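You operate a simulated robot arm through the tools that you are given. There is no shell and no other tool. Be economical: measure what you need, move in short steps, check, and stop when the job is done.

Carry out the task below with a simulated two-armed robot. There is one attempt and no reset: what you move stays moved.

JOB
Put the soap case in the toilet bag, close it and pack it in the weekend case.
Fine: hold the bag still with one hand while the other slides the clasp across, flap down first; shut the case flap.
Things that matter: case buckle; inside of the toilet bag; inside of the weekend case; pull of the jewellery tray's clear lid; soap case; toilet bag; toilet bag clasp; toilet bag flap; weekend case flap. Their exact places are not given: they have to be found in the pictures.

It is judged by the outcome, as a careful person would: the job done as asked, and still so three seconds after it is handed in. It fails if anything else is knocked over, pushed out of place, dropped, spilled or broken.

ROBOT AND FRAMES
Two 7-joint arms with three-finger grippers on one trunk, on a base that drives. Base frame: it is fixed to the floor where the robot stands at the start and does not move with it; the origin is under the middle of the robot, x ahead of it, y to its left, z up. Readings come in m, rad, newtons and seconds.
The left shoulder is at the start at [0.03, 0.124, 1.058], the right one opposite. With the tool pointing down near the work surface each hand reaches from about 0.1 to 0.6 m from the robot's upright axis, wherever it stands, measured 20 degrees to its own side. Places, roughly: case buckle [0.4, 0.1, 0.5]; inside of the toilet bag [0.5, -0.6, 0.8]; inside of the weekend case [0.5, 0.3, 0.5]; pull of the jewellery tray's clear lid [0.5, -0.9, 0.9]; toilet bag clasp [0.5, -0.6, 0.9]; toilet bag flap [0.6, -0.6, 1]; weekend case flap [0.7, 0.3, 0.7]. Payload 2.2 kg a hand.
The TCP of each hand is the grasp point between the finger pads, 0.028 m short of the fingertips. In the tool frame z runs along the fingers and y along their closing line. The gripper opens to 0.102 m. The gripper's body begins 0.071 m behind the TCP.
Orientation is that of the tool frame in the base frame, as a unit quaternion [w, x, y, z]. With the fingers straight down and closing along the base's y, the tool's x points along the base's -x, its y along +y and its z along -z.

CONTROLS
- The arms move only by the tool nudge_tool. It takes "left_steps", "right_steps" or both (then of equal length, played together; a hand with none holds still); each is a list of rows, each an object (a shift or turn left out is 0, a gripper value left out holds the last) with "linear": the shift along the tool's x, y, z in units of 30 mm (1.0 is 30 mm), a list of three; "rot": the turn, a rotation vector about the tool's x, y, z in units of 8 degrees (1.0 is 8 degrees), a list of three. In form: [{"linear": [dx, dy, dz], "rot": [wx, wy, wz]}, ...]. A call has 1 to 10 rows; each row shifts and turns the commanded pose from where the row before left it, along the tool's axes as they then stand. "left_grip" and "right_grip" are, for a hand that has rows, the closure in counts, from 0 (fully open) to 255 (shut), set as the call begins (left out, the last holds). A call with a number of a shift or a turn outside -1 to 1 is refused whole. Each row takes 0.2 s and may step no farther than 0.05 m and 0.15 rad from the row before; otherwise, or with a gripper value out of range, the whole call is refused. Where a pose cannot be reached the arm comes as near as it can. A force on the tool above 40 N (or 10 N above the force at the start of the call, whichever is more), or a blocked arm, ends the call early, and 0.2 s more pass. Each finger halts on what it meets, pressing with about 41 N; the grip force reading is that of the motor and also rises with nothing between the fingers. The clock runs only during rows and for 0.2 s after the last one: add rows that do not move to give the fingers time. The reply holds the time, the measured pose of the TCP, the force on the tool along the base axes, the opening and the grip force, in the units named above and with some noise, with the torque about the TCP (base axes, N m) and any sound that the robot's microphone picked up.
- Cameras (640 x 400 px; columns grow to the right, rows downward): "scene" is now at [0.0399, -0.0172, 1.7661]; the picture's right is [-0.22, -0.98, -0.00], its down [-0.81, 0.18, -0.55] and it looks along [0.54, -0.12, -0.83] (base axes); focal length 261 px, centre (320, 200). "left" rides on the left gripper at [0.072, 0.038, -0.086] in its tool frame; the picture's right is [-0.47, 0.89, 0.00], its down [-0.60, -0.32, -0.73] and it looks along [-0.65, -0.34, 0.68] (tool axes); focal length 256 px, centre (320, 200). "right" rides on the right gripper at [0.069, 0.044, -0.086] in its tool frame; the picture's right is [-0.53, 0.85, 0.00], its down [-0.58, -0.36, -0.73] and it looks along [-0.62, -0.39, 0.68] (tool axes); focal length 256 px, centre (320, 200).
- grab_frame(camera): a new picture of that camera. No time passes.
- move_column(by): slides the trunk up (or, below 0, down) by that many m; the arms and the scene camera ride with it, the base frame stays. It gives what a move gives, with no picture.
- base_move(legs): drives the robot by 1 to 6 legs, each [ahead, left, turn to the left] in m, m and rad, along the robot's own axes; the way and the turn of a leg run together, so that a leg with both is an arc; at most 1.5 m and 3.142 rad a leg. The arms and the cameras ride along, it lands a little off, and it stops where it bumps. It gives what a move gives.
- aim_head(pan, tilt): turns the head with the scene camera to pan (to the left, within 2.496 rad either way) and tilt (down, from -0.506 to 1.204), counted from straight ahead of the robot. It gives what a move gives.
- probe_pixels(camera, pixels): for up to 12 pixels [column, row] of the newest picture of that camera ("zoom" is the newest enlarged one), the place [x, y, z] in the base frame of the surface seen there, good to about 0.002 m. No time passes.
- enlarge(camera, box): a new picture of the part [left, top, right, bottom] of that camera's present view, enlarged. No time passes.
- job_done(): hands the job in; it is judged then, once.

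Go step by step. Measure first, check grasps and placings, and put right what went wrong. The budget is 80 turns and 78 pictures, counting those below and the enlarged ones. Unless the task says otherwise, let go and move clear before handing in.

The tools are called by a JSON object that holds its "name" and its "arguments". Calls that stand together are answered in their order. nudge_tool: Moves the arms, as the interface text tells. Its arguments: {"type":"object","properties":{"left_steps":{"type":"array"},"left_grip":{"type":"number"},"right_steps":{"type":"array"},"right_grip":{"type":"number"}},"required":[]} The other tools are called the same way: move_column (by) slides the trunk up or down; base_move (legs) drives the base; aim_head (pan, tilt) turns the head that bears the scene camera; grab_frame (camera) takes a picture; probe_pixels (camera, pixels) gives the place of the surface under pixels of a picture; enlarge (camera, box) takes an enlarged picture of a part of a camera's view; job_done () hands the job in.

At the start:

```text
time_s: 0.0
left_ee_pos: [0.5343, -0.0712, 1.2103]
left_ee_rot: [-0.001, -0.001, 1.0, 0.0]
left_force: [-0.1, 0.3, -0.6]
left_torque: [0.01, -0.03, 0.0]
left_gripper_width: 0.1021
left_finger_force: 0.0
right_ee_pos: [0.3583, -0.4074, 1.2098]
right_ee_rot: [0.0, 0.0, 1.0, 0.001]
right_force: [0.3, -0.1, -0.6]
right_torque: [0.04, 0.01, 0.02]
right_gripper_width: 0.1022
right_finger_force: 0.1
trunk travel left (down, up): [-0.3, 0.24]
robot x, y, heading: [0.0006, 0.0014, 0.004]
head pan, tilt: [-0.218, 0.983]
```

scene: 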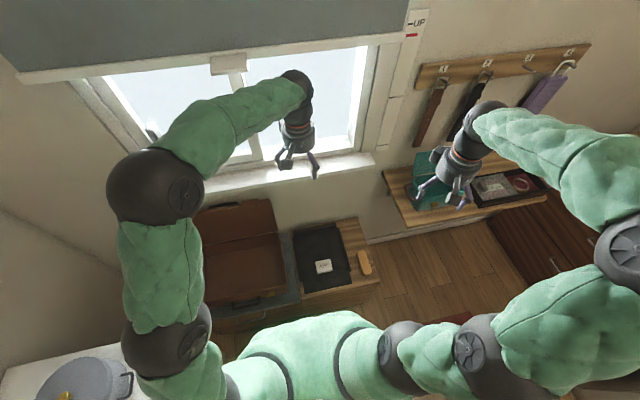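
right: 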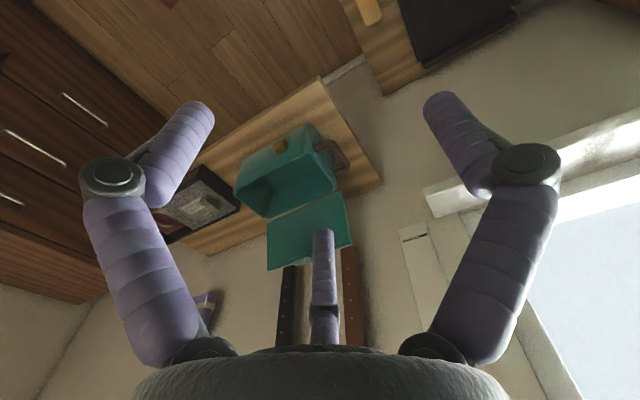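
left: 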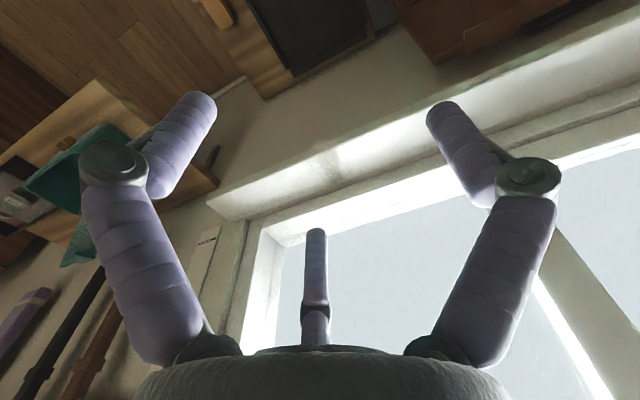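

The scene shows the weekend case (open, around 240,260), a white soap-like item at (323,266), and the teal toilet bag on a shelf at (435,180). I'll enlarge these areas.

{"name": "enlarge", "arguments": {"camera": "scene", "box": [180, 190, 390, 320]}}

{"name": "probe_pixels", "arguments": {"camera": "scene", "pixels": [[323, 266], [340, 240], [365, 262], [240, 220], [240, 265], [285, 295], [425, 195], [495, 188], [420, 170], [445, 215], [380, 240], [248, 302]]}}

{"name": "enlarge", "arguments": {"camera": "scene", "box": [370, 130, 560, 250]}}

```text
3.05 times, centred on (285, 255) of scene
```

zoom: 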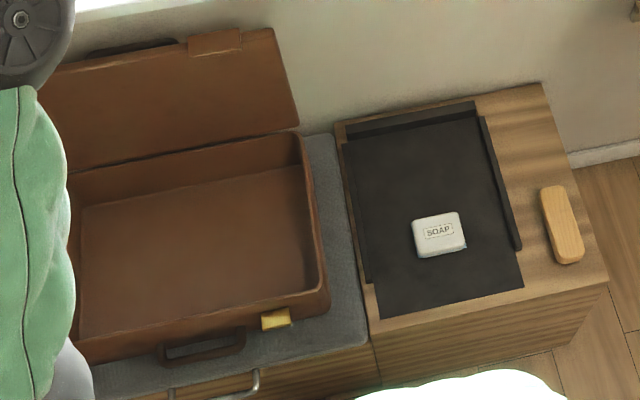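

```text
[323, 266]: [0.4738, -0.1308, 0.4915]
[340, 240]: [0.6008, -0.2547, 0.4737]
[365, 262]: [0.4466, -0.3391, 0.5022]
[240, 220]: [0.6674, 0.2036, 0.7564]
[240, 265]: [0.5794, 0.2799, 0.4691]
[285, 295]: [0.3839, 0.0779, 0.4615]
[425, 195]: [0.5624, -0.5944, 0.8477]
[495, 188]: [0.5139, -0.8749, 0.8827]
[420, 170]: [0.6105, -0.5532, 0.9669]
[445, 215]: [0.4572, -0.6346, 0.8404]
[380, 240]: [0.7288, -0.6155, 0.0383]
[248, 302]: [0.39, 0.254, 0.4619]
```

```text
3.33 times, centred on (465, 190) of scene
```

zoom: 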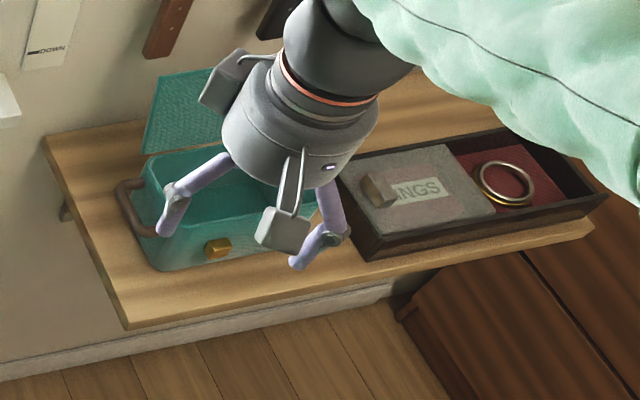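

I'll pull the right hand back towards the robot to uncover the bag.

{"name": "nudge_tool", "arguments": {"right_steps": [{"linear": [1, 0, 0]}, {"linear": [1, 0, 0]}, {"linear": [1, 0, 0]}, {"linear": [1, 0, 0]}, {"linear": [1, 0, 0]}]}}

{"name": "aim_head", "arguments": {"pan": -0.75, "tilt": 0.85}}

{"name": "grab_frame", "arguments": {"camera": "scene"}}

```text
time_s: 1.2
left_ee_pos: [0.5334, -0.0708, 1.2103]
left_ee_rot: [0.002, 0.0, 1.0, 0.001]
left_force: [-0.4, 0.3, 0.7]
left_torque: [-0.02, 0.01, 0.02]
left_gripper_width: 0.102
left_finger_force: 0.1
right_ee_pos: [0.2079, -0.4078, 1.2087]
right_ee_rot: [0.0, 0.0, 1.0, 0.0]
right_force: [-1.0, -0.5, 0.5]
right_torque: [-0.03, 0.02, 0.0]
right_gripper_width: 0.1022
right_finger_force: 0.0
trunk travel left (down, up): [-0.3, 0.24]
robot x, y, heading: [-0.0009, -0.0019, -0.001]
head pan, tilt: [-0.218, 0.983]
```

```text
time_s: 2.2
left_ee_pos: [0.534, -0.0698, 1.2097]
left_ee_rot: [0.0, 0.0, 1.0, 0.0]
left_force: [-0.2, -0.5, 0.5]
left_torque: [0.02, 0.01, -0.01]
left_gripper_width: 0.1021
left_finger_force: 0.1
right_ee_pos: [0.2078, -0.4074, 1.2089]
right_ee_rot: [0.0, 0.0, 1.0, 0.001]
right_force: [-0.3, -0.4, -0.4]
right_torque: [0.0, -0.03, -0.01]
right_gripper_width: 0.102
right_finger_force: 0.1
trunk travel left (down, up): [-0.3, 0.24]
robot x, y, heading: [0.0016, 0.0018, -0.001]
head pan, tilt: [-0.75, 0.85]
```

```text
72 pictures are left
```

scene: 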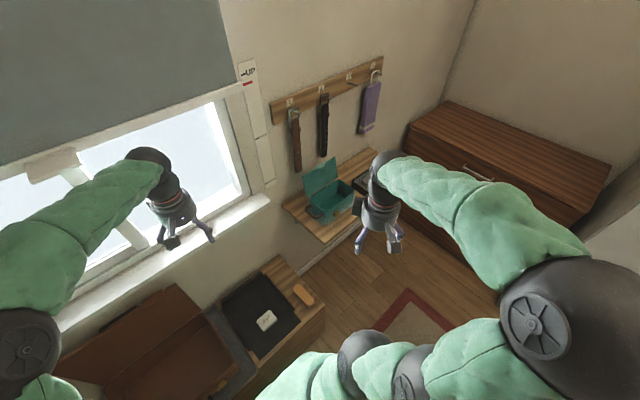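

The bag is visible now at (330,200). I'll enlarge it and measure.

{"name": "enlarge", "arguments": {"camera": "scene", "box": [275, 140, 395, 250]}}

```text
3.64 times, centred on (335, 195) of scene
```

zoom: 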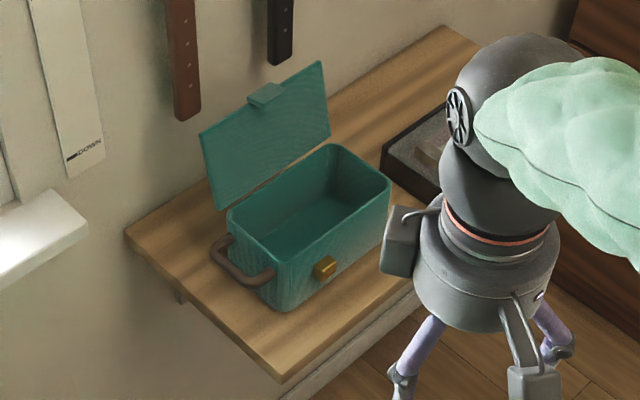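

{"name": "probe_pixels", "arguments": {"camera": "zoom", "pixels": [[202, 140], [322, 65], [218, 208], [330, 142], [230, 218], [285, 262], [388, 185], [325, 268], [265, 97], [225, 262], [290, 200], [280, 305]]}}

{"name": "probe_pixels", "arguments": {"camera": "scene", "pixels": [[266, 321]]}}

```text
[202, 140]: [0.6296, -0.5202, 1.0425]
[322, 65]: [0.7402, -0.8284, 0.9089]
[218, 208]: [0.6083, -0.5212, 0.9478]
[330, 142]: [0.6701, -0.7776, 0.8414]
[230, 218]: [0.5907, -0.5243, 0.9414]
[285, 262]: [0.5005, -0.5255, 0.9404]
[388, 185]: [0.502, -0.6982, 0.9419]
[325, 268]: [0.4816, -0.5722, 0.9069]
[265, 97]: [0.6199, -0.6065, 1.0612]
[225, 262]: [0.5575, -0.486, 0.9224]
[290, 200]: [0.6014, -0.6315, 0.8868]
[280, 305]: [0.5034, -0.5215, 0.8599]
```

```text
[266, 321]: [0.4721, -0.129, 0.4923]
```

The bag spans about x 0.50–0.60, y −0.52 to −0.70, z 0.84–0.94, with its clasp knob at (0.48,−0.572,0.907). The soap is at (0.473,−0.130,0.492), so I'll bring the left arm back, the right arm over towards the soap, and then lower the trunk.

{"name": "nudge_tool", "arguments": {"left_steps": [{"linear": [0.8, 1, 0]}, {"linear": [0.8, 1, 0]}, {"linear": [0.8, 1, 0]}, {"linear": [0.8, 1, 0]}, {"linear": [0.8, 1, 0]}, {"linear": [0.8, 1, 0]}, {"linear": [0.8, 1, 0]}, {"linear": [0.8, 1, 0]}, {"linear": [0, 1, 0]}], "right_steps": [{"linear": [-0.9, 0.9, 0]}, {"linear": [-0.9, 0.9, 0]}, {"linear": [-0.9, 0.9, 0]}, {"linear": [-0.9, 0.9, 0]}, {"linear": [-0.9, 0.9, 0]}, {"linear": [-0.9, 0.9, 0]}, {"linear": [-0.9, 0.9, 0]}, {"linear": [-0.9, 0.9, 0]}, {"linear": [-0.9, 0.9, 0]}]}}

{"name": "move_column", "arguments": {"by": -0.3}}

{"name": "aim_head", "arguments": {"pan": -0.1, "tilt": 1.0}}

{"name": "grab_frame", "arguments": {"camera": "scene"}}

{"name": "grab_frame", "arguments": {"camera": "right"}}

```text
time_s: 4.2
left_ee_pos: [0.3437, 0.2007, 1.2083]
left_ee_rot: [-0.001, 0.002, 1.0, -0.001]
left_force: [0.2, 0.3, 0.4]
left_torque: [-0.01, 0.04, -0.01]
left_gripper_width: 0.1022
left_finger_force: 0.1
right_ee_pos: [0.4528, -0.1625, 1.21]
right_ee_rot: [0.0, 0.0, 1.0, 0.0]
right_force: [0.9, 0.4, 0.1]
right_torque: [-0.01, 0.07, 0.04]
right_gripper_width: 0.1019
right_finger_force: 0.0
trunk travel left (down, up): [-0.3, 0.24]
robot x, y, heading: [0.0004, 0.0006, -0.003]
head pan, tilt: [-0.75, 0.85]
```

```text
time_s: 7.2
left_ee_pos: [0.3428, 0.1986, 0.9096]
left_ee_rot: [0.0, 0.0, 1.0, 0.0]
left_force: [0.4, -0.6, 0.3]
left_torque: [-0.01, 0.0, 0.0]
left_gripper_width: 0.1021
left_finger_force: 0.1
right_ee_pos: [0.4511, -0.1644, 0.9103]
right_ee_rot: [0.0, 0.0, 1.0, 0.001]
right_force: [0.4, -0.4, -0.6]
right_torque: [0.01, -0.01, -0.02]
right_gripper_width: 0.102
right_finger_force: 0.0
trunk travel left (down, up): [0.0, 0.54]
robot x, y, heading: [-0.0028, 0.0005, -0.0]
head pan, tilt: [-0.75, 0.85]
```

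```text
time_s: 8.2
left_ee_pos: [0.3423, 0.1994, 0.9096]
left_ee_rot: [0.0, 0.0, 1.0, 0.0]
left_force: [1.0, -0.3, 0.0]
left_torque: [0.04, 0.03, 0.01]
left_gripper_width: 0.1021
left_finger_force: 0.1
right_ee_pos: [0.4513, -0.1626, 0.9098]
right_ee_rot: [0.0, 0.0, 1.0, 0.001]
right_force: [-0.6, 0.9, -0.4]
right_torque: [0.0, 0.03, 0.01]
right_gripper_width: 0.1019
right_finger_force: 0.0
trunk travel left (down, up): [0.0, 0.54]
robot x, y, heading: [0.0006, -0.0013, 0.003]
head pan, tilt: [-0.099, 1.0]
```

```text
70 pictures are left
```

scene: 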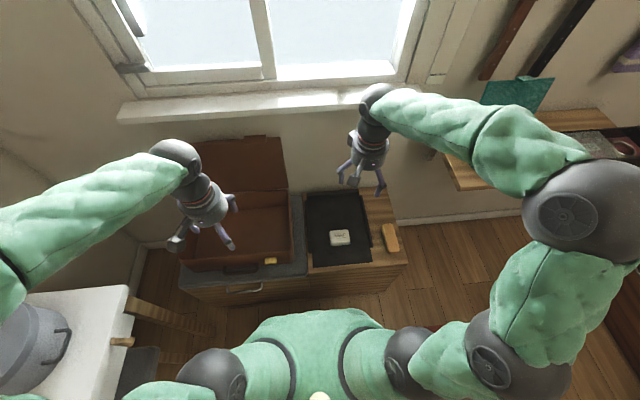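

```text
69 pictures are left
```

right: 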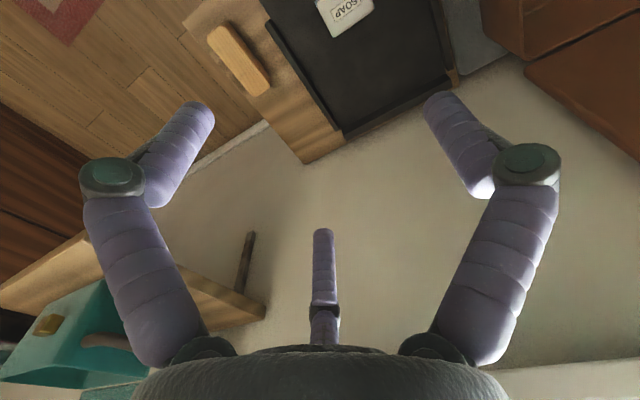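

The soap is at (340,237). I'll enlarge it and the case and probe the edges.

{"name": "enlarge", "arguments": {"camera": "scene", "box": [300, 190, 410, 270]}}

```text
5.00 times, centred on (355, 230) of scene
```

zoom: 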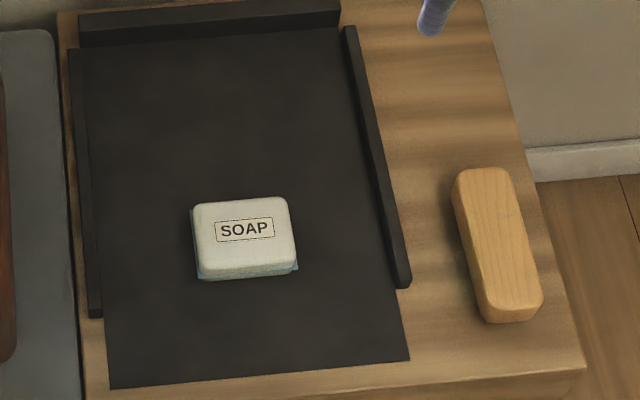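

{"name": "probe_pixels", "arguments": {"camera": "zoom", "pixels": [[197, 206], [285, 200], [292, 255], [201, 268], [245, 230], [196, 240], [290, 225], [250, 275], [245, 204], [296, 266], [180, 240], [315, 240]]}}

```text
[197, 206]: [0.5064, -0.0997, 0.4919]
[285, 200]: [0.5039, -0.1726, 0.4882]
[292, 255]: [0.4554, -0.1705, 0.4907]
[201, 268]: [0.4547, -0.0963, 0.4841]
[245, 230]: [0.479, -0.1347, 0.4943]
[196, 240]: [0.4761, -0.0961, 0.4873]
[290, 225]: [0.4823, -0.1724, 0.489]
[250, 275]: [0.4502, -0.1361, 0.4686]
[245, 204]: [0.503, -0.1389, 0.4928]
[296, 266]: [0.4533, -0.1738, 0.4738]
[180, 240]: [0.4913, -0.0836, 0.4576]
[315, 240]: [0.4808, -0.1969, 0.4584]
```

The soap measures 0.054×0.078×0.036 m, centred at (0.479,−0.135) with its top at z 0.494. I'll descend above it.

{"name": "nudge_tool", "arguments": {"right_steps": [{"linear": [-0.93, 0.93, 1]}, {"linear": [0, 0, 1]}, {"linear": [0, 0, 1]}, {"linear": [0, 0, 1]}, {"linear": [0, 0, 1]}, {"linear": [0, 0, 1]}, {"linear": [0, 0, 1]}, {"linear": [0, 0, 1]}, {"linear": [0, 0, 1]}, {"linear": [0, 0, 1]}]}}

{"name": "nudge_tool", "arguments": {"right_steps": [{"linear": [0, 0, 1]}, {"linear": [0, 0, 1]}]}}

{"name": "grab_frame", "arguments": {"camera": "right"}}

{"name": "grab_frame", "arguments": {"camera": "scene"}}

```text
time_s: 10.4
left_ee_pos: [0.341, 0.1986, 0.9095]
left_ee_rot: [0.0, 0.001, 1.0, 0.0]
left_force: [-0.1, -0.4, 0.0]
left_torque: [0.04, -0.02, -0.01]
left_gripper_width: 0.102
left_finger_force: 0.2
right_ee_pos: [0.4802, -0.1353, 0.6093]
right_ee_rot: [0.0, -0.001, 1.0, 0.0]
right_force: [-0.5, 0.0, 0.0]
right_torque: [-0.03, 0.01, -0.02]
right_gripper_width: 0.1017
right_finger_force: 0.0
trunk travel left (down, up): [0.0, 0.54]
robot x, y, heading: [-0.0012, -0.0027, 0.0]
head pan, tilt: [-0.099, 1.0]
```

```text
time_s: 11.0
left_ee_pos: [0.3428, 0.1992, 0.9096]
left_ee_rot: [0.0, 0.0, 1.0, -0.001]
left_force: [-0.5, -0.4, 0.5]
left_torque: [0.03, -0.02, 0.01]
left_gripper_width: 0.1019
left_finger_force: 0.1
right_ee_pos: [0.4777, -0.1353, 0.549]
right_ee_rot: [0.0, -0.001, 1.0, 0.0]
right_force: [0.2, 0.0, -0.6]
right_torque: [0.0, 0.03, -0.02]
right_gripper_width: 0.1018
right_finger_force: 0.1
trunk travel left (down, up): [0.0, 0.54]
robot x, y, heading: [-0.0023, -0.0015, 0.002]
head pan, tilt: [-0.099, 1.0]
```

```text
67 pictures are left
```

right: 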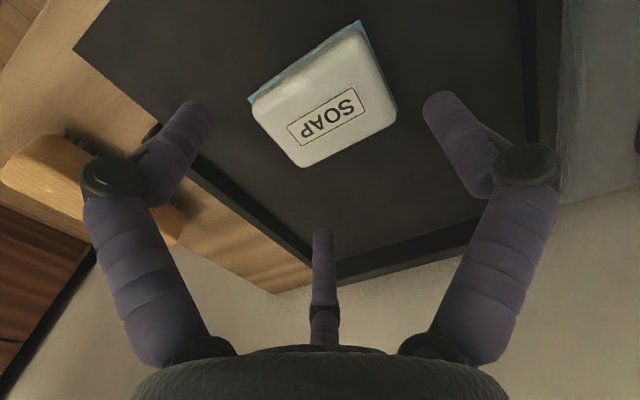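

```text
66 pictures are left
```

scene: 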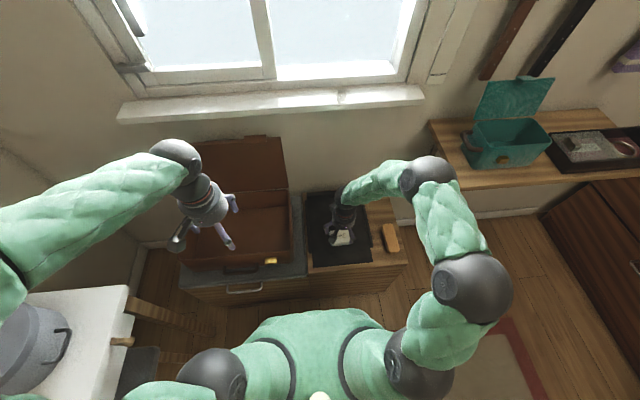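

The soap sits between the fingers. I'll descend to z 0.491 and close.

{"name": "nudge_tool", "arguments": {"right_steps": [{"linear": [0, 0, 1]}, {"linear": [0, 0, 0.93]}]}}

{"name": "nudge_tool", "arguments": {"right_steps": [{}, {}, {}, {}], "right_grip": 255}}

{"name": "nudge_tool", "arguments": {"right_steps": [{"linear": [0, 0, -1]}, {"linear": [0, 0, -1]}, {"linear": [0, 0, -1]}]}}

{"name": "grab_frame", "arguments": {"camera": "right"}}

```text
time_s: 11.6
left_ee_pos: [0.3413, 0.199, 0.9089]
left_ee_rot: [0.0, -0.001, 1.0, 0.0]
left_force: [0.4, -1.0, 0.3]
left_torque: [0.03, 0.0, 0.0]
left_gripper_width: 0.1019
left_finger_force: 0.1
right_ee_pos: [0.4789, -0.1363, 0.4933]
right_ee_rot: [0.001, 0.0, 1.0, 0.001]
right_force: [-0.1, -0.4, -0.4]
right_torque: [0.02, 0.02, 0.02]
right_gripper_width: 0.1019
right_finger_force: 0.1
trunk travel left (down, up): [0.0, 0.54]
robot x, y, heading: [-0.0028, -0.0014, -0.003]
head pan, tilt: [-0.099, 1.0]
```

```text
time_s: 12.6
left_ee_pos: [0.3407, 0.2008, 0.9095]
left_ee_rot: [0.001, 0.0, 1.0, 0.0]
left_force: [-0.4, -0.1, -0.7]
left_torque: [0.03, -0.01, -0.02]
left_gripper_width: 0.1021
left_finger_force: 0.1
right_ee_pos: [0.4797, -0.1359, 0.4939]
right_ee_rot: [0.001, 0.0, 1.0, 0.001]
right_force: [2.1, 0.6, 3.8]
right_torque: [-0.06, -0.02, 0.03]
right_gripper_width: 0.0698
right_finger_force: 41.1
trunk travel left (down, up): [0.0, 0.54]
robot x, y, heading: [0.003, 0.0, 0.004]
head pan, tilt: [-0.099, 1.0]
```

```text
time_s: 13.4
left_ee_pos: [0.342, 0.2001, 0.9085]
left_ee_rot: [0.0, 0.0, 1.0, 0.0]
left_force: [0.0, -0.3, 1.5]
left_torque: [0.0, -0.01, -0.03]
left_gripper_width: 0.1018
left_finger_force: 0.1
right_ee_pos: [0.4773, -0.1353, 0.5839]
right_ee_rot: [0.0, -0.001, 1.0, 0.0]
right_force: [0.1, -0.6, -1.1]
right_torque: [-0.01, -0.02, 0.02]
right_gripper_width: 0.0699
right_finger_force: 40.8
trunk travel left (down, up): [0.0, 0.54]
robot x, y, heading: [0.0025, 0.0006, 0.006]
head pan, tilt: [-0.099, 1.0]
```

```text
65 pictures are left
```

right: 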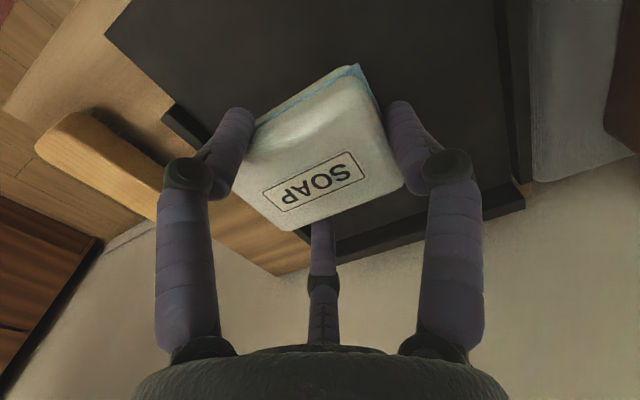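

Soap is held at width 0.070. I'll lift and pull back while raising the trunk, then drive right to the bag.

{"name": "nudge_tool", "arguments": {"right_steps": [{"linear": [0, 0, -1]}, {"linear": [0, 0, -1]}, {"linear": [0, 0, -1]}, {"linear": [0, 0, -1]}, {"linear": [0, 0, -1]}, {"linear": [0.8, 0, -1]}, {"linear": [1, 0, -1]}, {"linear": [1, -0.5, 0]}, {"linear": [1, -0.5, 0]}, {"linear": [0.5, -0.5, 0]}]}}

{"name": "move_column", "arguments": {"by": 0.35}}

{"name": "base_move", "arguments": {"legs": [[0, -0.5, 0]]}}

{"name": "aim_head", "arguments": {"pan": -0.2, "tilt": 0.95}}

{"name": "grab_frame", "arguments": {"camera": "scene"}}

```text
time_s: 15.6
left_ee_pos: [0.3413, 0.2003, 0.9101]
left_ee_rot: [0.001, 0.0, 1.0, 0.001]
left_force: [-0.9, 1.1, -0.1]
left_torque: [-0.01, 0.0, 0.02]
left_gripper_width: 0.1018
left_finger_force: 0.1
right_ee_pos: [0.349, -0.1822, 0.7931]
right_ee_rot: [0.0, 0.0, 1.0, 0.001]
right_force: [-0.1, -0.3, -1.9]
right_torque: [0.0, -0.05, 0.02]
right_gripper_width: 0.0697
right_finger_force: 40.5
trunk travel left (down, up): [0.0, 0.54]
robot x, y, heading: [-0.0033, 0.0027, 0.003]
head pan, tilt: [-0.099, 1.0]
```

```text
time_s: 19.0
left_ee_pos: [0.3415, 0.2001, 1.2593]
left_ee_rot: [0.0, -0.001, 1.0, 0.0]
left_force: [0.5, -0.1, -0.1]
left_torque: [0.04, 0.0, 0.02]
left_gripper_width: 0.1021
left_finger_force: 0.1
right_ee_pos: [0.3503, -0.1818, 1.1411]
right_ee_rot: [0.0, 0.0, 1.0, 0.001]
right_force: [-0.5, 0.3, -0.7]
right_torque: [0.0, 0.01, 0.0]
right_gripper_width: 0.0696
right_finger_force: 40.8
trunk travel left (down, up): [-0.35, 0.19]
robot x, y, heading: [0.0006, -0.0001, 0.001]
head pan, tilt: [-0.099, 1.0]
```

```text
time_s: 22.0
left_ee_pos: [0.3409, -0.3029, 1.2598]
left_ee_rot: [0.0, -0.001, 1.0, 0.0]
left_force: [-1.2, 0.0, -0.2]
left_torque: [0.03, 0.0, -0.01]
left_gripper_width: 0.1019
left_finger_force: 0.0
right_ee_pos: [0.351, -0.6846, 1.1432]
right_ee_rot: [0.0, -0.001, 1.0, 0.001]
right_force: [-0.3, -0.2, -0.6]
right_torque: [0.04, -0.01, 0.04]
right_gripper_width: 0.0699
right_finger_force: 40.8
trunk travel left (down, up): [-0.35, 0.19]
robot x, y, heading: [0.0011, -0.502, 0.007]
head pan, tilt: [-0.099, 1.0]
```

```text
time_s: 22.6
left_ee_pos: [0.3421, -0.3036, 1.2593]
left_ee_rot: [0.0, -0.001, 1.0, 0.0]
left_force: [-0.7, 0.1, -0.2]
left_torque: [0.02, 0.0, -0.01]
left_gripper_width: 0.1021
left_finger_force: 0.0
right_ee_pos: [0.3501, -0.6853, 1.1426]
right_ee_rot: [0.0, -0.001, 1.0, 0.001]
right_force: [0.5, -0.6, -1.4]
right_torque: [-0.02, -0.02, 0.02]
right_gripper_width: 0.0696
right_finger_force: 41.1
trunk travel left (down, up): [-0.35, 0.19]
robot x, y, heading: [0.0015, -0.507, -0.003]
head pan, tilt: [-0.201, 0.949]
```

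```text
64 pictures are left
```

scene: 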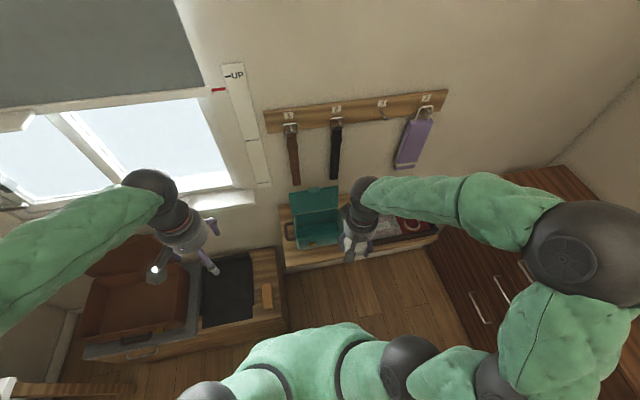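

The bag is at (318,215). I'll enlarge it to measure the rim and interior.

{"name": "enlarge", "arguments": {"camera": "scene", "box": [270, 175, 390, 275]}}

```text
4.00 times, centred on (330, 225) of scene
```

zoom: 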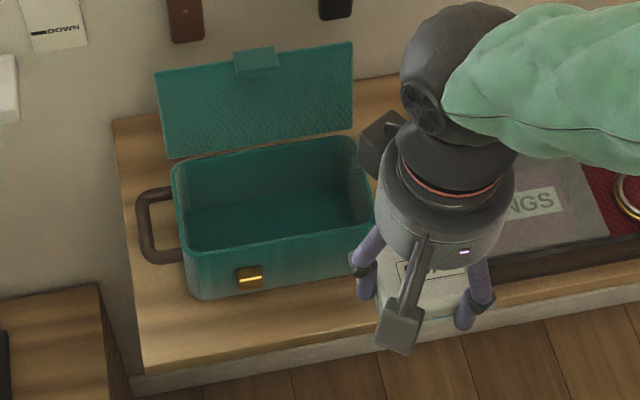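

{"name": "probe_pixels", "arguments": {"camera": "zoom", "pixels": [[178, 168], [187, 255], [270, 252], [265, 150], [175, 210], [250, 277], [255, 62], [160, 75], [350, 45], [143, 225], [270, 205], [340, 230]]}}

{"name": "probe_pixels", "arguments": {"camera": "zoom", "pixels": [[155, 192], [160, 255], [170, 152], [352, 125], [240, 68], [278, 62], [240, 270], [261, 272], [250, 288], [265, 158], [168, 252], [147, 195]]}}

```text
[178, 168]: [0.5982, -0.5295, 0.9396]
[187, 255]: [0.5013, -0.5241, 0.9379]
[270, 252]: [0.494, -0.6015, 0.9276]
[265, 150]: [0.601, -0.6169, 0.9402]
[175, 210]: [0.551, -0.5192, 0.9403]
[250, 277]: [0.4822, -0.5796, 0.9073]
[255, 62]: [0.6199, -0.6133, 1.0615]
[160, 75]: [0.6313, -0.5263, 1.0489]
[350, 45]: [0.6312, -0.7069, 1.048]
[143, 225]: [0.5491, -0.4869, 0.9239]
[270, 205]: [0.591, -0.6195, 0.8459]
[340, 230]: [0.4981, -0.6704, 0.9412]
```

```text
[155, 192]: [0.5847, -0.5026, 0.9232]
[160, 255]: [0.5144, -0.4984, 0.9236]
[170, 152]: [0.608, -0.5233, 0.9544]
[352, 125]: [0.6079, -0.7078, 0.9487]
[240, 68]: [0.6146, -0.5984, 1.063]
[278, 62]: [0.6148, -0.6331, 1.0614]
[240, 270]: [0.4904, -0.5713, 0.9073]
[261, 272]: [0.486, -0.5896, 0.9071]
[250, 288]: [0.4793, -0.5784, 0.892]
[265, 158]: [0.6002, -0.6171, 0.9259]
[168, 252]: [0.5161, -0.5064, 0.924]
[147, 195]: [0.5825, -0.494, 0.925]
```

I'll check the gripper's side protrusions against the flap before going in.

{"name": "probe_pixels", "arguments": {"camera": "zoom", "pixels": [[375, 130], [370, 155], [395, 170], [450, 50], [385, 175], [400, 330], [440, 205], [425, 50], [367, 240], [361, 285], [485, 265], [465, 320]]}}

```text
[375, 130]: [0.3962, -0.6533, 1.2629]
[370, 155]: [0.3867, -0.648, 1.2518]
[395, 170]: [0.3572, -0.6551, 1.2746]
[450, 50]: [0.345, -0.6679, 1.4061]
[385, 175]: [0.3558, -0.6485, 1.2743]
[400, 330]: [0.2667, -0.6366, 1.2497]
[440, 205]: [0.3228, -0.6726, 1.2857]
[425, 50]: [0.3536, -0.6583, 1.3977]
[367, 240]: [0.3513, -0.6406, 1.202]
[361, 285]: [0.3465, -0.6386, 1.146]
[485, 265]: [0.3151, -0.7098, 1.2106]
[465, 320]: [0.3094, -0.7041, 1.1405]
```

Protrusions reach about 0.06 m ahead of the TCP, so x=0.540 clears the flap. I'll move above the bag at (0.540,−0.615), then part way down.

{"name": "nudge_tool", "arguments": {"right_steps": [{"linear": [-0.9, 0.33, 0]}, {"linear": [-0.9, 0.33, 0]}, {"linear": [-0.9, 0.33, 0]}, {"linear": [-0.9, 0.33, 0]}, {"linear": [-0.9, 0.33, 0]}, {"linear": [-0.9, 0.33, 0]}, {"linear": [-0.93, 0.33, 0]}, {"linear": [0, 0, 1]}, {"linear": [0, 0, 1]}, {"linear": [0, 0, 1]}]}}

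{"name": "enlarge", "arguments": {"camera": "scene", "box": [270, 175, 390, 275]}}

{"name": "grab_frame", "arguments": {"camera": "right"}}

```text
time_s: 24.8
left_ee_pos: [0.342, -0.3032, 1.2599]
left_ee_rot: [0.0, -0.001, 1.0, 0.0]
left_force: [-0.2, 0.2, 0.1]
left_torque: [0.02, 0.02, 0.01]
left_gripper_width: 0.102
left_finger_force: 0.0
right_ee_pos: [0.542, -0.6148, 1.0535]
right_ee_rot: [0.0, -0.001, 1.0, 0.001]
right_force: [-0.1, -0.3, -1.2]
right_torque: [0.0, 0.03, 0.0]
right_gripper_width: 0.0697
right_finger_force: 40.8
trunk travel left (down, up): [-0.35, 0.19]
robot x, y, heading: [0.0031, -0.5035, 0.001]
head pan, tilt: [-0.201, 0.949]
```

```text
4.00 times, centred on (330, 225) of scene
```

zoom: 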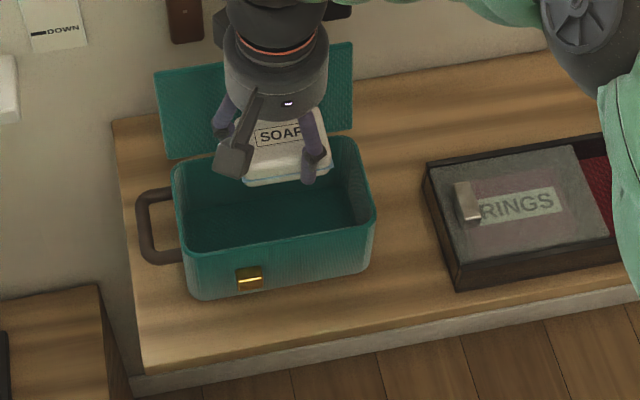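

```text
61 pictures are left
```

right: 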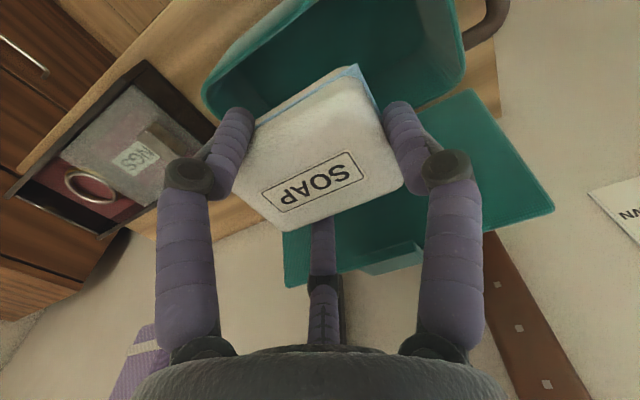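

I'll probe the third protrusion to see its clearance to the flap.

{"name": "probe_pixels", "arguments": {"camera": "right", "pixels": [[322, 230], [322, 300], [325, 330], [295, 265], [400, 230]]}}

```text
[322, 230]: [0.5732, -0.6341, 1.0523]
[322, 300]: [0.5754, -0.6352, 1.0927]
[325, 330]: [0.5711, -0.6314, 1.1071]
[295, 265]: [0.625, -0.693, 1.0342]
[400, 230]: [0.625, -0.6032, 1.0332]
```

The thumb sits at x≈0.575, inside the back wall (0.598). I'll descend to TCP z≈0.884.

{"name": "nudge_tool", "arguments": {"right_steps": [{"linear": [0.1, 0, 1]}, {"linear": [0, 0, 1]}, {"linear": [0, 0, 1]}, {"linear": [0, 0, 1]}, {"linear": [0, 0, 0.9]}, {"linear": [0, 0, 0.7]}]}}

{"name": "enlarge", "arguments": {"camera": "scene", "box": [270, 175, 390, 275]}}

```text
time_s: 25.7
left_ee_pos: [0.3411, -0.3033, 1.2602]
left_ee_rot: [0.0, -0.001, 1.0, 0.0]
left_force: [-0.4, -0.4, 0.4]
left_torque: [0.02, 0.02, -0.01]
left_gripper_width: 0.1021
left_finger_force: 0.0
right_ee_pos: [0.5385, -0.6143, 0.9641]
right_ee_rot: [0.001, 0.001, 1.0, -0.001]
right_force: [-5.7, 2.8, 14.9]
right_torque: [-0.33, 0.98, -0.23]
right_gripper_width: 0.0697
right_finger_force: 41.1
trunk travel left (down, up): [-0.35, 0.19]
robot x, y, heading: [0.0011, -0.5031, 0.005]
head pan, tilt: [-0.201, 0.949]
stopped in row 4 (right hand): the force on the tool passed its limit at 74 N (the readings are from after the stop); the commanded pose is now the measured one
```

```text
4.00 times, centred on (330, 225) of scene
```

zoom: 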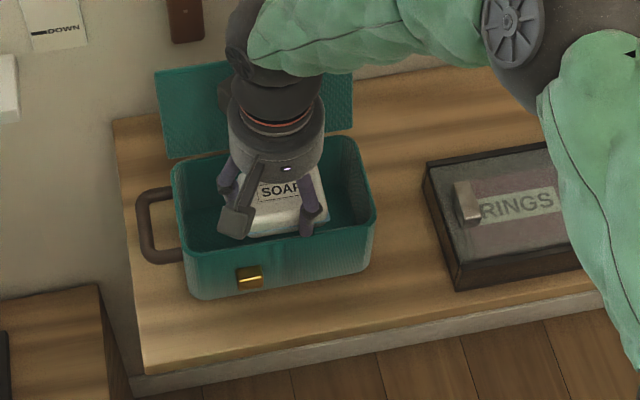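

The hand stopped at TCP z 0.964 with 74 N, so something touched. I'll look closely from both cameras before moving.

{"name": "enlarge", "arguments": {"camera": "scene", "box": [300, 185, 370, 245]}}

{"name": "grab_frame", "arguments": {"camera": "right"}}

{"name": "grab_frame", "arguments": {"camera": "left"}}

```text
6.67 times, centred on (335, 215) of scene
```

zoom: 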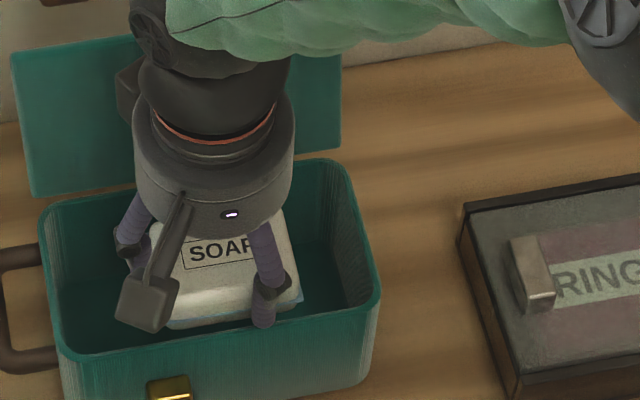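

```text
58 pictures are left
```

right: 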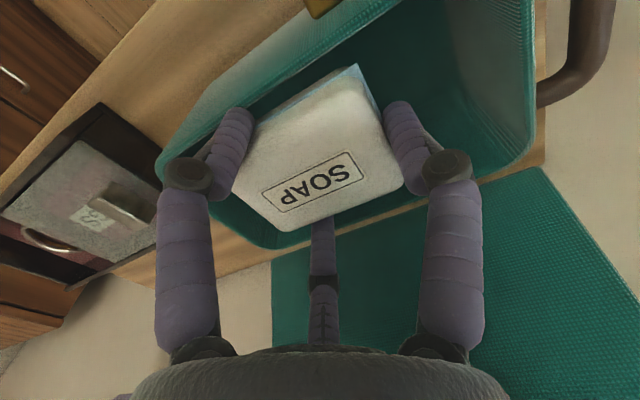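

```text
57 pictures are left
```

left: 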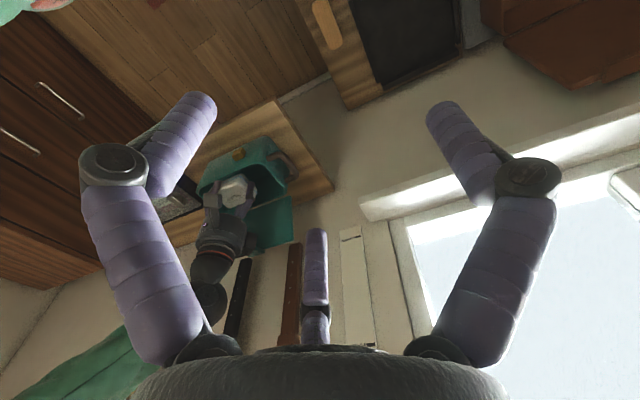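

I'll zoom into the left wrist camera's side view of the contact.

{"name": "enlarge", "arguments": {"camera": "left", "box": [180, 120, 310, 260]}}

{"name": "probe_pixels", "arguments": {"camera": "right", "pixels": [[322, 225], [322, 290], [322, 250], [240, 120], [404, 115], [300, 235], [360, 222], [220, 185], [400, 185], [350, 70], [285, 100], [265, 95]]}}

```text
2.86 times, centred on (245, 190) of left
```

zoom: 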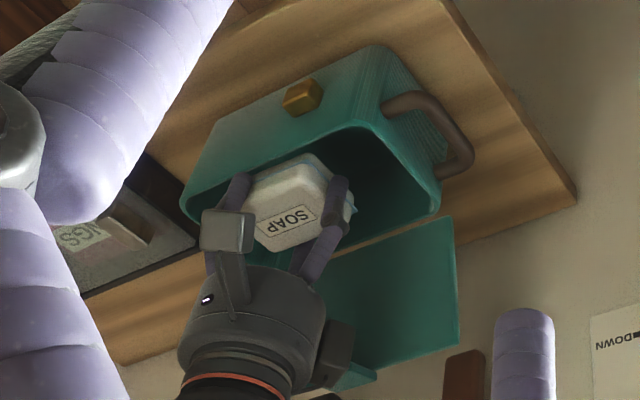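

```text
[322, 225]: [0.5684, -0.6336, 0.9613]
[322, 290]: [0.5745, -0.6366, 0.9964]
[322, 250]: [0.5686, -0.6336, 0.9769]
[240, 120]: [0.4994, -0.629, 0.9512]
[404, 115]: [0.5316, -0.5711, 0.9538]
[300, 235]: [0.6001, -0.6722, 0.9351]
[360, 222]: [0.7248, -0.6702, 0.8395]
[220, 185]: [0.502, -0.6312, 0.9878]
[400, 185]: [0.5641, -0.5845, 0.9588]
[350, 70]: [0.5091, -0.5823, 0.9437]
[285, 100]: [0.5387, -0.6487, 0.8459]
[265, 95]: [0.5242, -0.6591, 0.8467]
```

The side view at zoom (335,350) shows the box behind the wrist meeting the flap's tab. I'll go up, tilt the hand about 16° so its back leans away from the flap, then come down again.

{"name": "nudge_tool", "arguments": {"right_steps": [{"linear": [0, 0, -1]}, {"linear": [0, 0, -1]}, {"linear": [0, 0, -1]}, {"rot": [0, -1, 0]}, {"rot": [0, -1, 0]}, {}]}}

{"name": "enlarge", "arguments": {"camera": "scene", "box": [270, 175, 390, 275]}}

```text
time_s: 27.1
left_ee_pos: [0.3435, -0.3039, 1.2583]
left_ee_rot: [0.0, -0.002, 1.0, 0.0]
left_force: [0.2, -0.1, -1.1]
left_torque: [-0.01, -0.01, 0.01]
left_gripper_width: 0.1021
left_finger_force: 0.2
right_ee_pos: [0.5388, -0.6148, 1.0502]
right_ee_rot: [0.139, -0.001, 0.99, 0.0]
right_force: [0.1, 0.1, -1.2]
right_torque: [0.0, 0.01, 0.0]
right_gripper_width: 0.0697
right_finger_force: 41.1
trunk travel left (down, up): [-0.35, 0.19]
robot x, y, heading: [0.0002, -0.5056, 0.004]
head pan, tilt: [-0.201, 0.949]
```

```text
4.00 times, centred on (330, 225) of scene
```

zoom: 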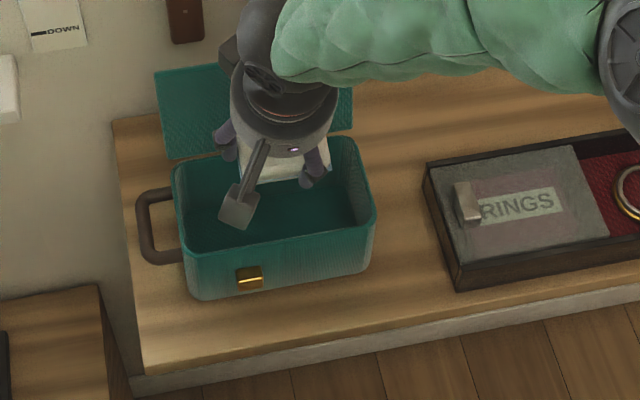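

The bag hasn't shifted. I'll descend along base vertical.

{"name": "nudge_tool", "arguments": {"right_steps": [{"linear": [0.32, 0, 0.94]}, {"linear": [0.276, 0, 0.961]}, {"linear": [0.276, 0, 0.961]}, {"linear": [0.276, 0, 0.961]}, {"linear": [0.276, 0, 0.961]}, {"linear": [0.06, 0, 0.2]}]}}

{"name": "enlarge", "arguments": {"camera": "scene", "box": [270, 175, 390, 275]}}

```text
time_s: 28.5
left_ee_pos: [0.3417, -0.3039, 1.2589]
left_ee_rot: [0.0, 0.0, 1.0, 0.0]
left_force: [0.9, -0.5, -0.6]
left_torque: [0.01, -0.01, 0.02]
left_gripper_width: 0.1022
left_finger_force: 0.0
right_ee_pos: [0.5369, -0.6164, 0.8972]
right_ee_rot: [0.14, 0.003, 0.99, -0.002]
right_force: [2.7, -1.4, 4.7]
right_torque: [0.09, 0.24, 0.1]
right_gripper_width: 0.0695
right_finger_force: 41.3
trunk travel left (down, up): [-0.35, 0.19]
robot x, y, heading: [-0.0, -0.4993, 0.003]
head pan, tilt: [-0.201, 0.949]
```

```text
4.00 times, centred on (330, 225) of scene
```

zoom: 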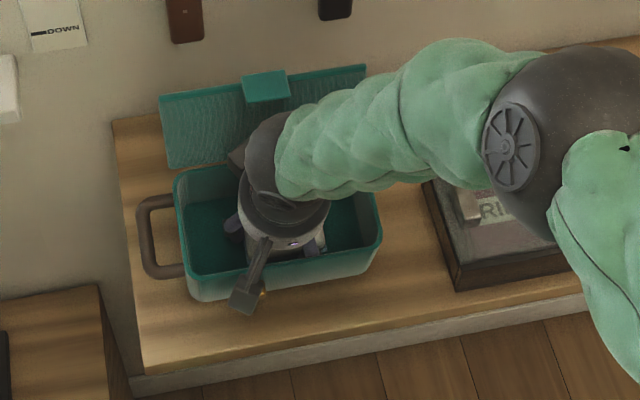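

The flap and bag look slightly shifted; I'll probe to see how before releasing.

{"name": "probe_pixels", "arguments": {"camera": "zoom", "pixels": [[180, 172], [190, 262], [378, 240], [365, 68], [163, 98], [265, 88], [245, 100], [345, 160], [170, 160], [340, 248], [143, 225], [352, 215]]}}

{"name": "enlarge", "arguments": {"camera": "left", "box": [180, 120, 310, 260]}}

{"name": "grab_frame", "arguments": {"camera": "right"}}

```text
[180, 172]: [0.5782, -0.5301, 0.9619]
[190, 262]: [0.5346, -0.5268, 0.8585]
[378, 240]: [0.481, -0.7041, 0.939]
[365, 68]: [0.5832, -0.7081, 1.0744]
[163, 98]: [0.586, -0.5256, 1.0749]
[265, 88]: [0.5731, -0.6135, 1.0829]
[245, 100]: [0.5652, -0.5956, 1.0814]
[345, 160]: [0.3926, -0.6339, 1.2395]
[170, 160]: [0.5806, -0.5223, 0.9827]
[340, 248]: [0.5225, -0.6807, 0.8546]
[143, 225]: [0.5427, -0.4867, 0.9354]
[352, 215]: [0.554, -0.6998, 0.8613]
```

```text
2.86 times, centred on (245, 190) of left
```

zoom: 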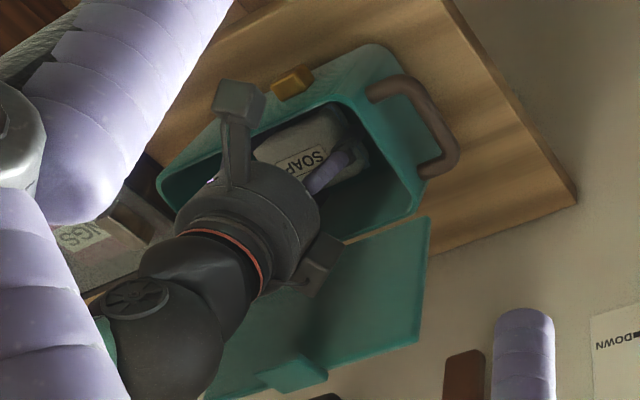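

```text
52 pictures are left
```

right: 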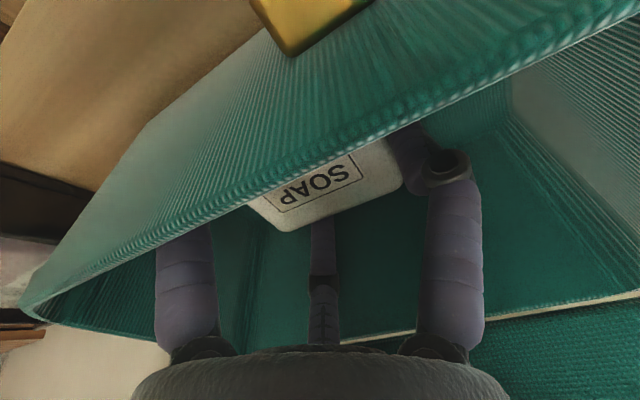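

The bag's back has lifted about 2 cm because the front finger pushes on the front wall. I'll ease back (+x), lift slowly, and check that the bag settles.

{"name": "nudge_tool", "arguments": {"right_steps": [{"linear": [-0.2, 0, 0.06]}, {"linear": [-0.3, 0, -0.1]}, {"linear": [-0.14, 0, -0.48]}, {"linear": [-0.14, 0, -0.48]}, {"linear": [-0.14, 0, -0.48]}]}}

{"name": "enlarge", "arguments": {"camera": "scene", "box": [270, 175, 390, 275]}}

```text
time_s: 29.7
left_ee_pos: [0.3399, -0.3036, 1.2593]
left_ee_rot: [-0.001, -0.001, 1.0, 0.0]
left_force: [-0.4, 0.3, 0.5]
left_torque: [0.02, -0.01, 0.03]
left_gripper_width: 0.1018
left_finger_force: 0.1
right_ee_pos: [0.5516, -0.6149, 0.9471]
right_ee_rot: [0.14, 0.0, 0.99, -0.001]
right_force: [0.1, 0.2, -1.3]
right_torque: [-0.01, 0.02, 0.05]
right_gripper_width: 0.0698
right_finger_force: 40.9
trunk travel left (down, up): [-0.35, 0.19]
robot x, y, heading: [-0.0001, -0.5059, -0.001]
head pan, tilt: [-0.201, 0.949]
```

```text
4.00 times, centred on (330, 225) of scene
```

zoom: 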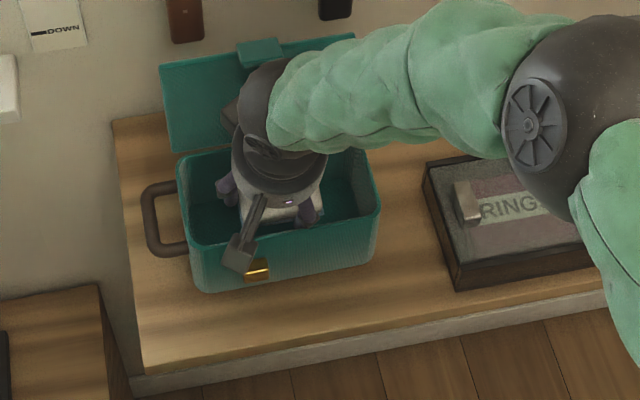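

The bag settled flat again. I'll lift further, remove the tilt, and yaw about 16° so the finger line is better aligned with the bag; then remeasure.

{"name": "nudge_tool", "arguments": {"right_steps": [{"linear": [-0.276, 0, -0.961]}, {"linear": [-0.276, 0, -0.961]}, {"rot": [0, 1, 0]}, {"rot": [0, 1, 0]}, {"rot": [0, 0, -1]}, {"rot": [0, 0, -1]}, {}]}}

{"name": "grab_frame", "arguments": {"camera": "right"}}

{"name": "enlarge", "arguments": {"camera": "scene", "box": [270, 175, 390, 275]}}

```text
time_s: 31.3
left_ee_pos: [0.3421, -0.3033, 1.2587]
left_ee_rot: [0.001, -0.001, 1.0, 0.0]
left_force: [0.2, 0.3, 0.1]
left_torque: [-0.02, 0.02, -0.01]
left_gripper_width: 0.1017
left_finger_force: 0.1
right_ee_pos: [0.5509, -0.6149, 1.0071]
right_ee_rot: [-0.001, -0.139, 0.99, -0.001]
right_force: [-0.5, -0.3, 0.1]
right_torque: [-0.02, 0.02, 0.01]
right_gripper_width: 0.0698
right_finger_force: 41.0
trunk travel left (down, up): [-0.35, 0.19]
robot x, y, heading: [-0.0013, -0.5045, -0.001]
head pan, tilt: [-0.201, 0.949]
```

```text
50 pictures are left
```

right: 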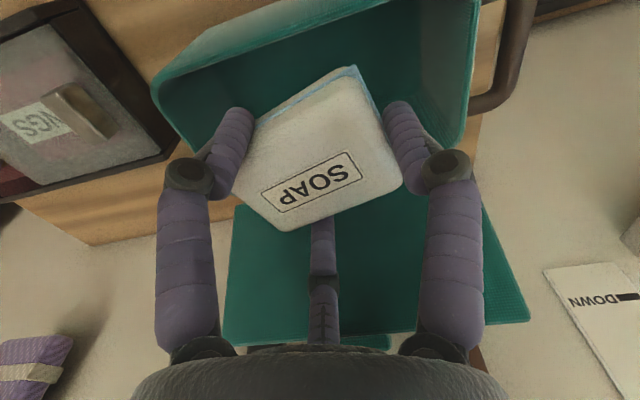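

```text
4.00 times, centred on (330, 225) of scene
```

zoom: 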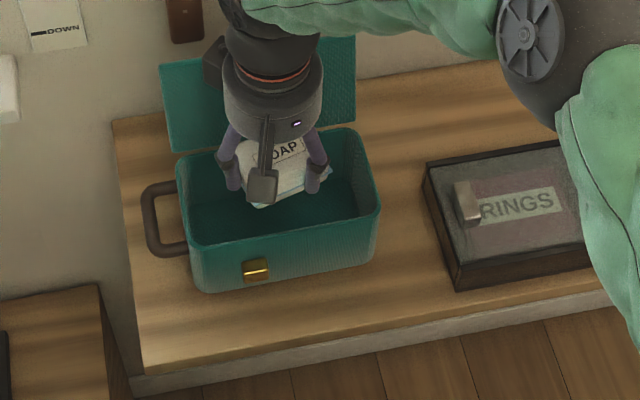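

Now the finger line looks nearly parallel to the bag. I'll probe fingers, soap corners and rim.

{"name": "probe_pixels", "arguments": {"camera": "right", "pixels": [[238, 115], [238, 150], [404, 110], [404, 150], [355, 72], [268, 115], [290, 225], [400, 180], [322, 225], [190, 190], [445, 180]]}}

{"name": "probe_pixels", "arguments": {"camera": "zoom", "pixels": [[183, 165], [192, 245], [376, 210], [350, 132], [200, 250], [285, 240], [255, 270], [354, 45], [163, 72], [285, 232], [150, 218], [212, 160]]}}

```text
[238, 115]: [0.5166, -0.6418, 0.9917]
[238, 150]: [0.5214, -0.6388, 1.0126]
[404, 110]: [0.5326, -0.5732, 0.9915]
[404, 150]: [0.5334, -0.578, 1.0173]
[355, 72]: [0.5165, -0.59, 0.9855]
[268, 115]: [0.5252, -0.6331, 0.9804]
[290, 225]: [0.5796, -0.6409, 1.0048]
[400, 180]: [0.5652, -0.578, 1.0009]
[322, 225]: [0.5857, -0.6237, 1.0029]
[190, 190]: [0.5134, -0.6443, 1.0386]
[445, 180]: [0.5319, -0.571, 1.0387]
```

```text
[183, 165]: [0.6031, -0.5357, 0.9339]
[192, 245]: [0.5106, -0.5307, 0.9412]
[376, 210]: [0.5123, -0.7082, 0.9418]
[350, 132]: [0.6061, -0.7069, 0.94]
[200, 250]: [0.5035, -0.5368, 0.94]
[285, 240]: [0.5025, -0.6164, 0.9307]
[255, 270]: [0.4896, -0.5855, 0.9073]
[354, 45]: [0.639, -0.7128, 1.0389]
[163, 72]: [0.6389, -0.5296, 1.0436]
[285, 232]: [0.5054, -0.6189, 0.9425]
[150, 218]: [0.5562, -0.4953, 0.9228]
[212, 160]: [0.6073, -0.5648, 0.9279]
```

Bag inner x is roughly 0.511–0.602, and the hand spans about TCP −0.036 to +0.049. I'll descend vertically at x≈0.552 in small steps and watch the force.

{"name": "nudge_tool", "arguments": {"right_steps": [{"linear": [-0.05, 0, 0.6]}, {"linear": [0, 0, 0.6]}, {"linear": [0, 0, 0.5]}, {"linear": [0, 0, 0.4]}, {"linear": [0, 0, 0.4]}]}}

{"name": "grab_frame", "arguments": {"camera": "right"}}

```text
time_s: 32.5
left_ee_pos: [0.3419, -0.3033, 1.2593]
left_ee_rot: [0.0, -0.001, 1.0, 0.0]
left_force: [-0.1, -0.2, -0.4]
left_torque: [-0.02, 0.0, 0.02]
left_gripper_width: 0.1022
left_finger_force: 0.1
right_ee_pos: [0.5527, -0.6149, 0.9293]
right_ee_rot: [0.0, -0.139, 0.99, -0.001]
right_force: [1.2, -0.3, -1.5]
right_torque: [0.0, -0.02, -0.01]
right_gripper_width: 0.0697
right_finger_force: 40.8
trunk travel left (down, up): [-0.35, 0.19]
robot x, y, heading: [0.0001, -0.5041, 0.006]
head pan, tilt: [-0.201, 0.949]
```

```text
48 pictures are left
```

right: 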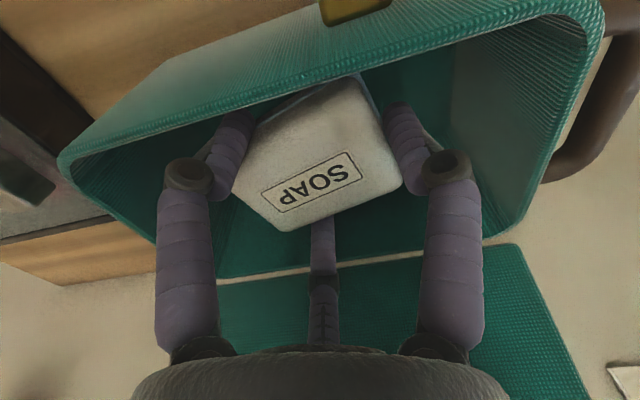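

No contact and the soap is inside. I'll continue gently to z≈0.888.

{"name": "nudge_tool", "arguments": {"right_steps": [{"linear": [0, 0, 0.35]}, {"linear": [0, 0, 0.35]}, {"linear": [0, 0, 0.35]}, {"linear": [0, 0, 0.3]}]}}

{"name": "enlarge", "arguments": {"camera": "scene", "box": [270, 175, 390, 275]}}

```text
time_s: 33.5
left_ee_pos: [0.3425, -0.3034, 1.2588]
left_ee_rot: [0.0, -0.002, 1.0, 0.001]
left_force: [0.1, 0.0, 0.4]
left_torque: [-0.05, 0.01, 0.01]
left_gripper_width: 0.1022
left_finger_force: 0.0
right_ee_pos: [0.5536, -0.6144, 0.8914]
right_ee_rot: [-0.001, -0.138, 0.99, 0.0]
right_force: [-0.1, -0.3, -1.3]
right_torque: [0.03, -0.02, 0.01]
right_gripper_width: 0.0696
right_finger_force: 41.1
trunk travel left (down, up): [-0.35, 0.19]
robot x, y, heading: [0.001, -0.5028, 0.004]
head pan, tilt: [-0.201, 0.949]
```

```text
4.00 times, centred on (330, 225) of scene
```

zoom: 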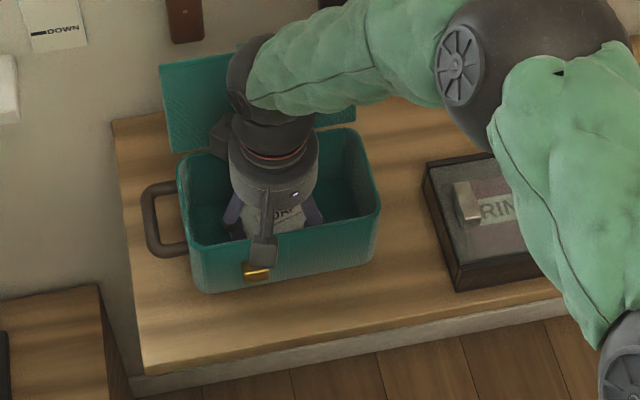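

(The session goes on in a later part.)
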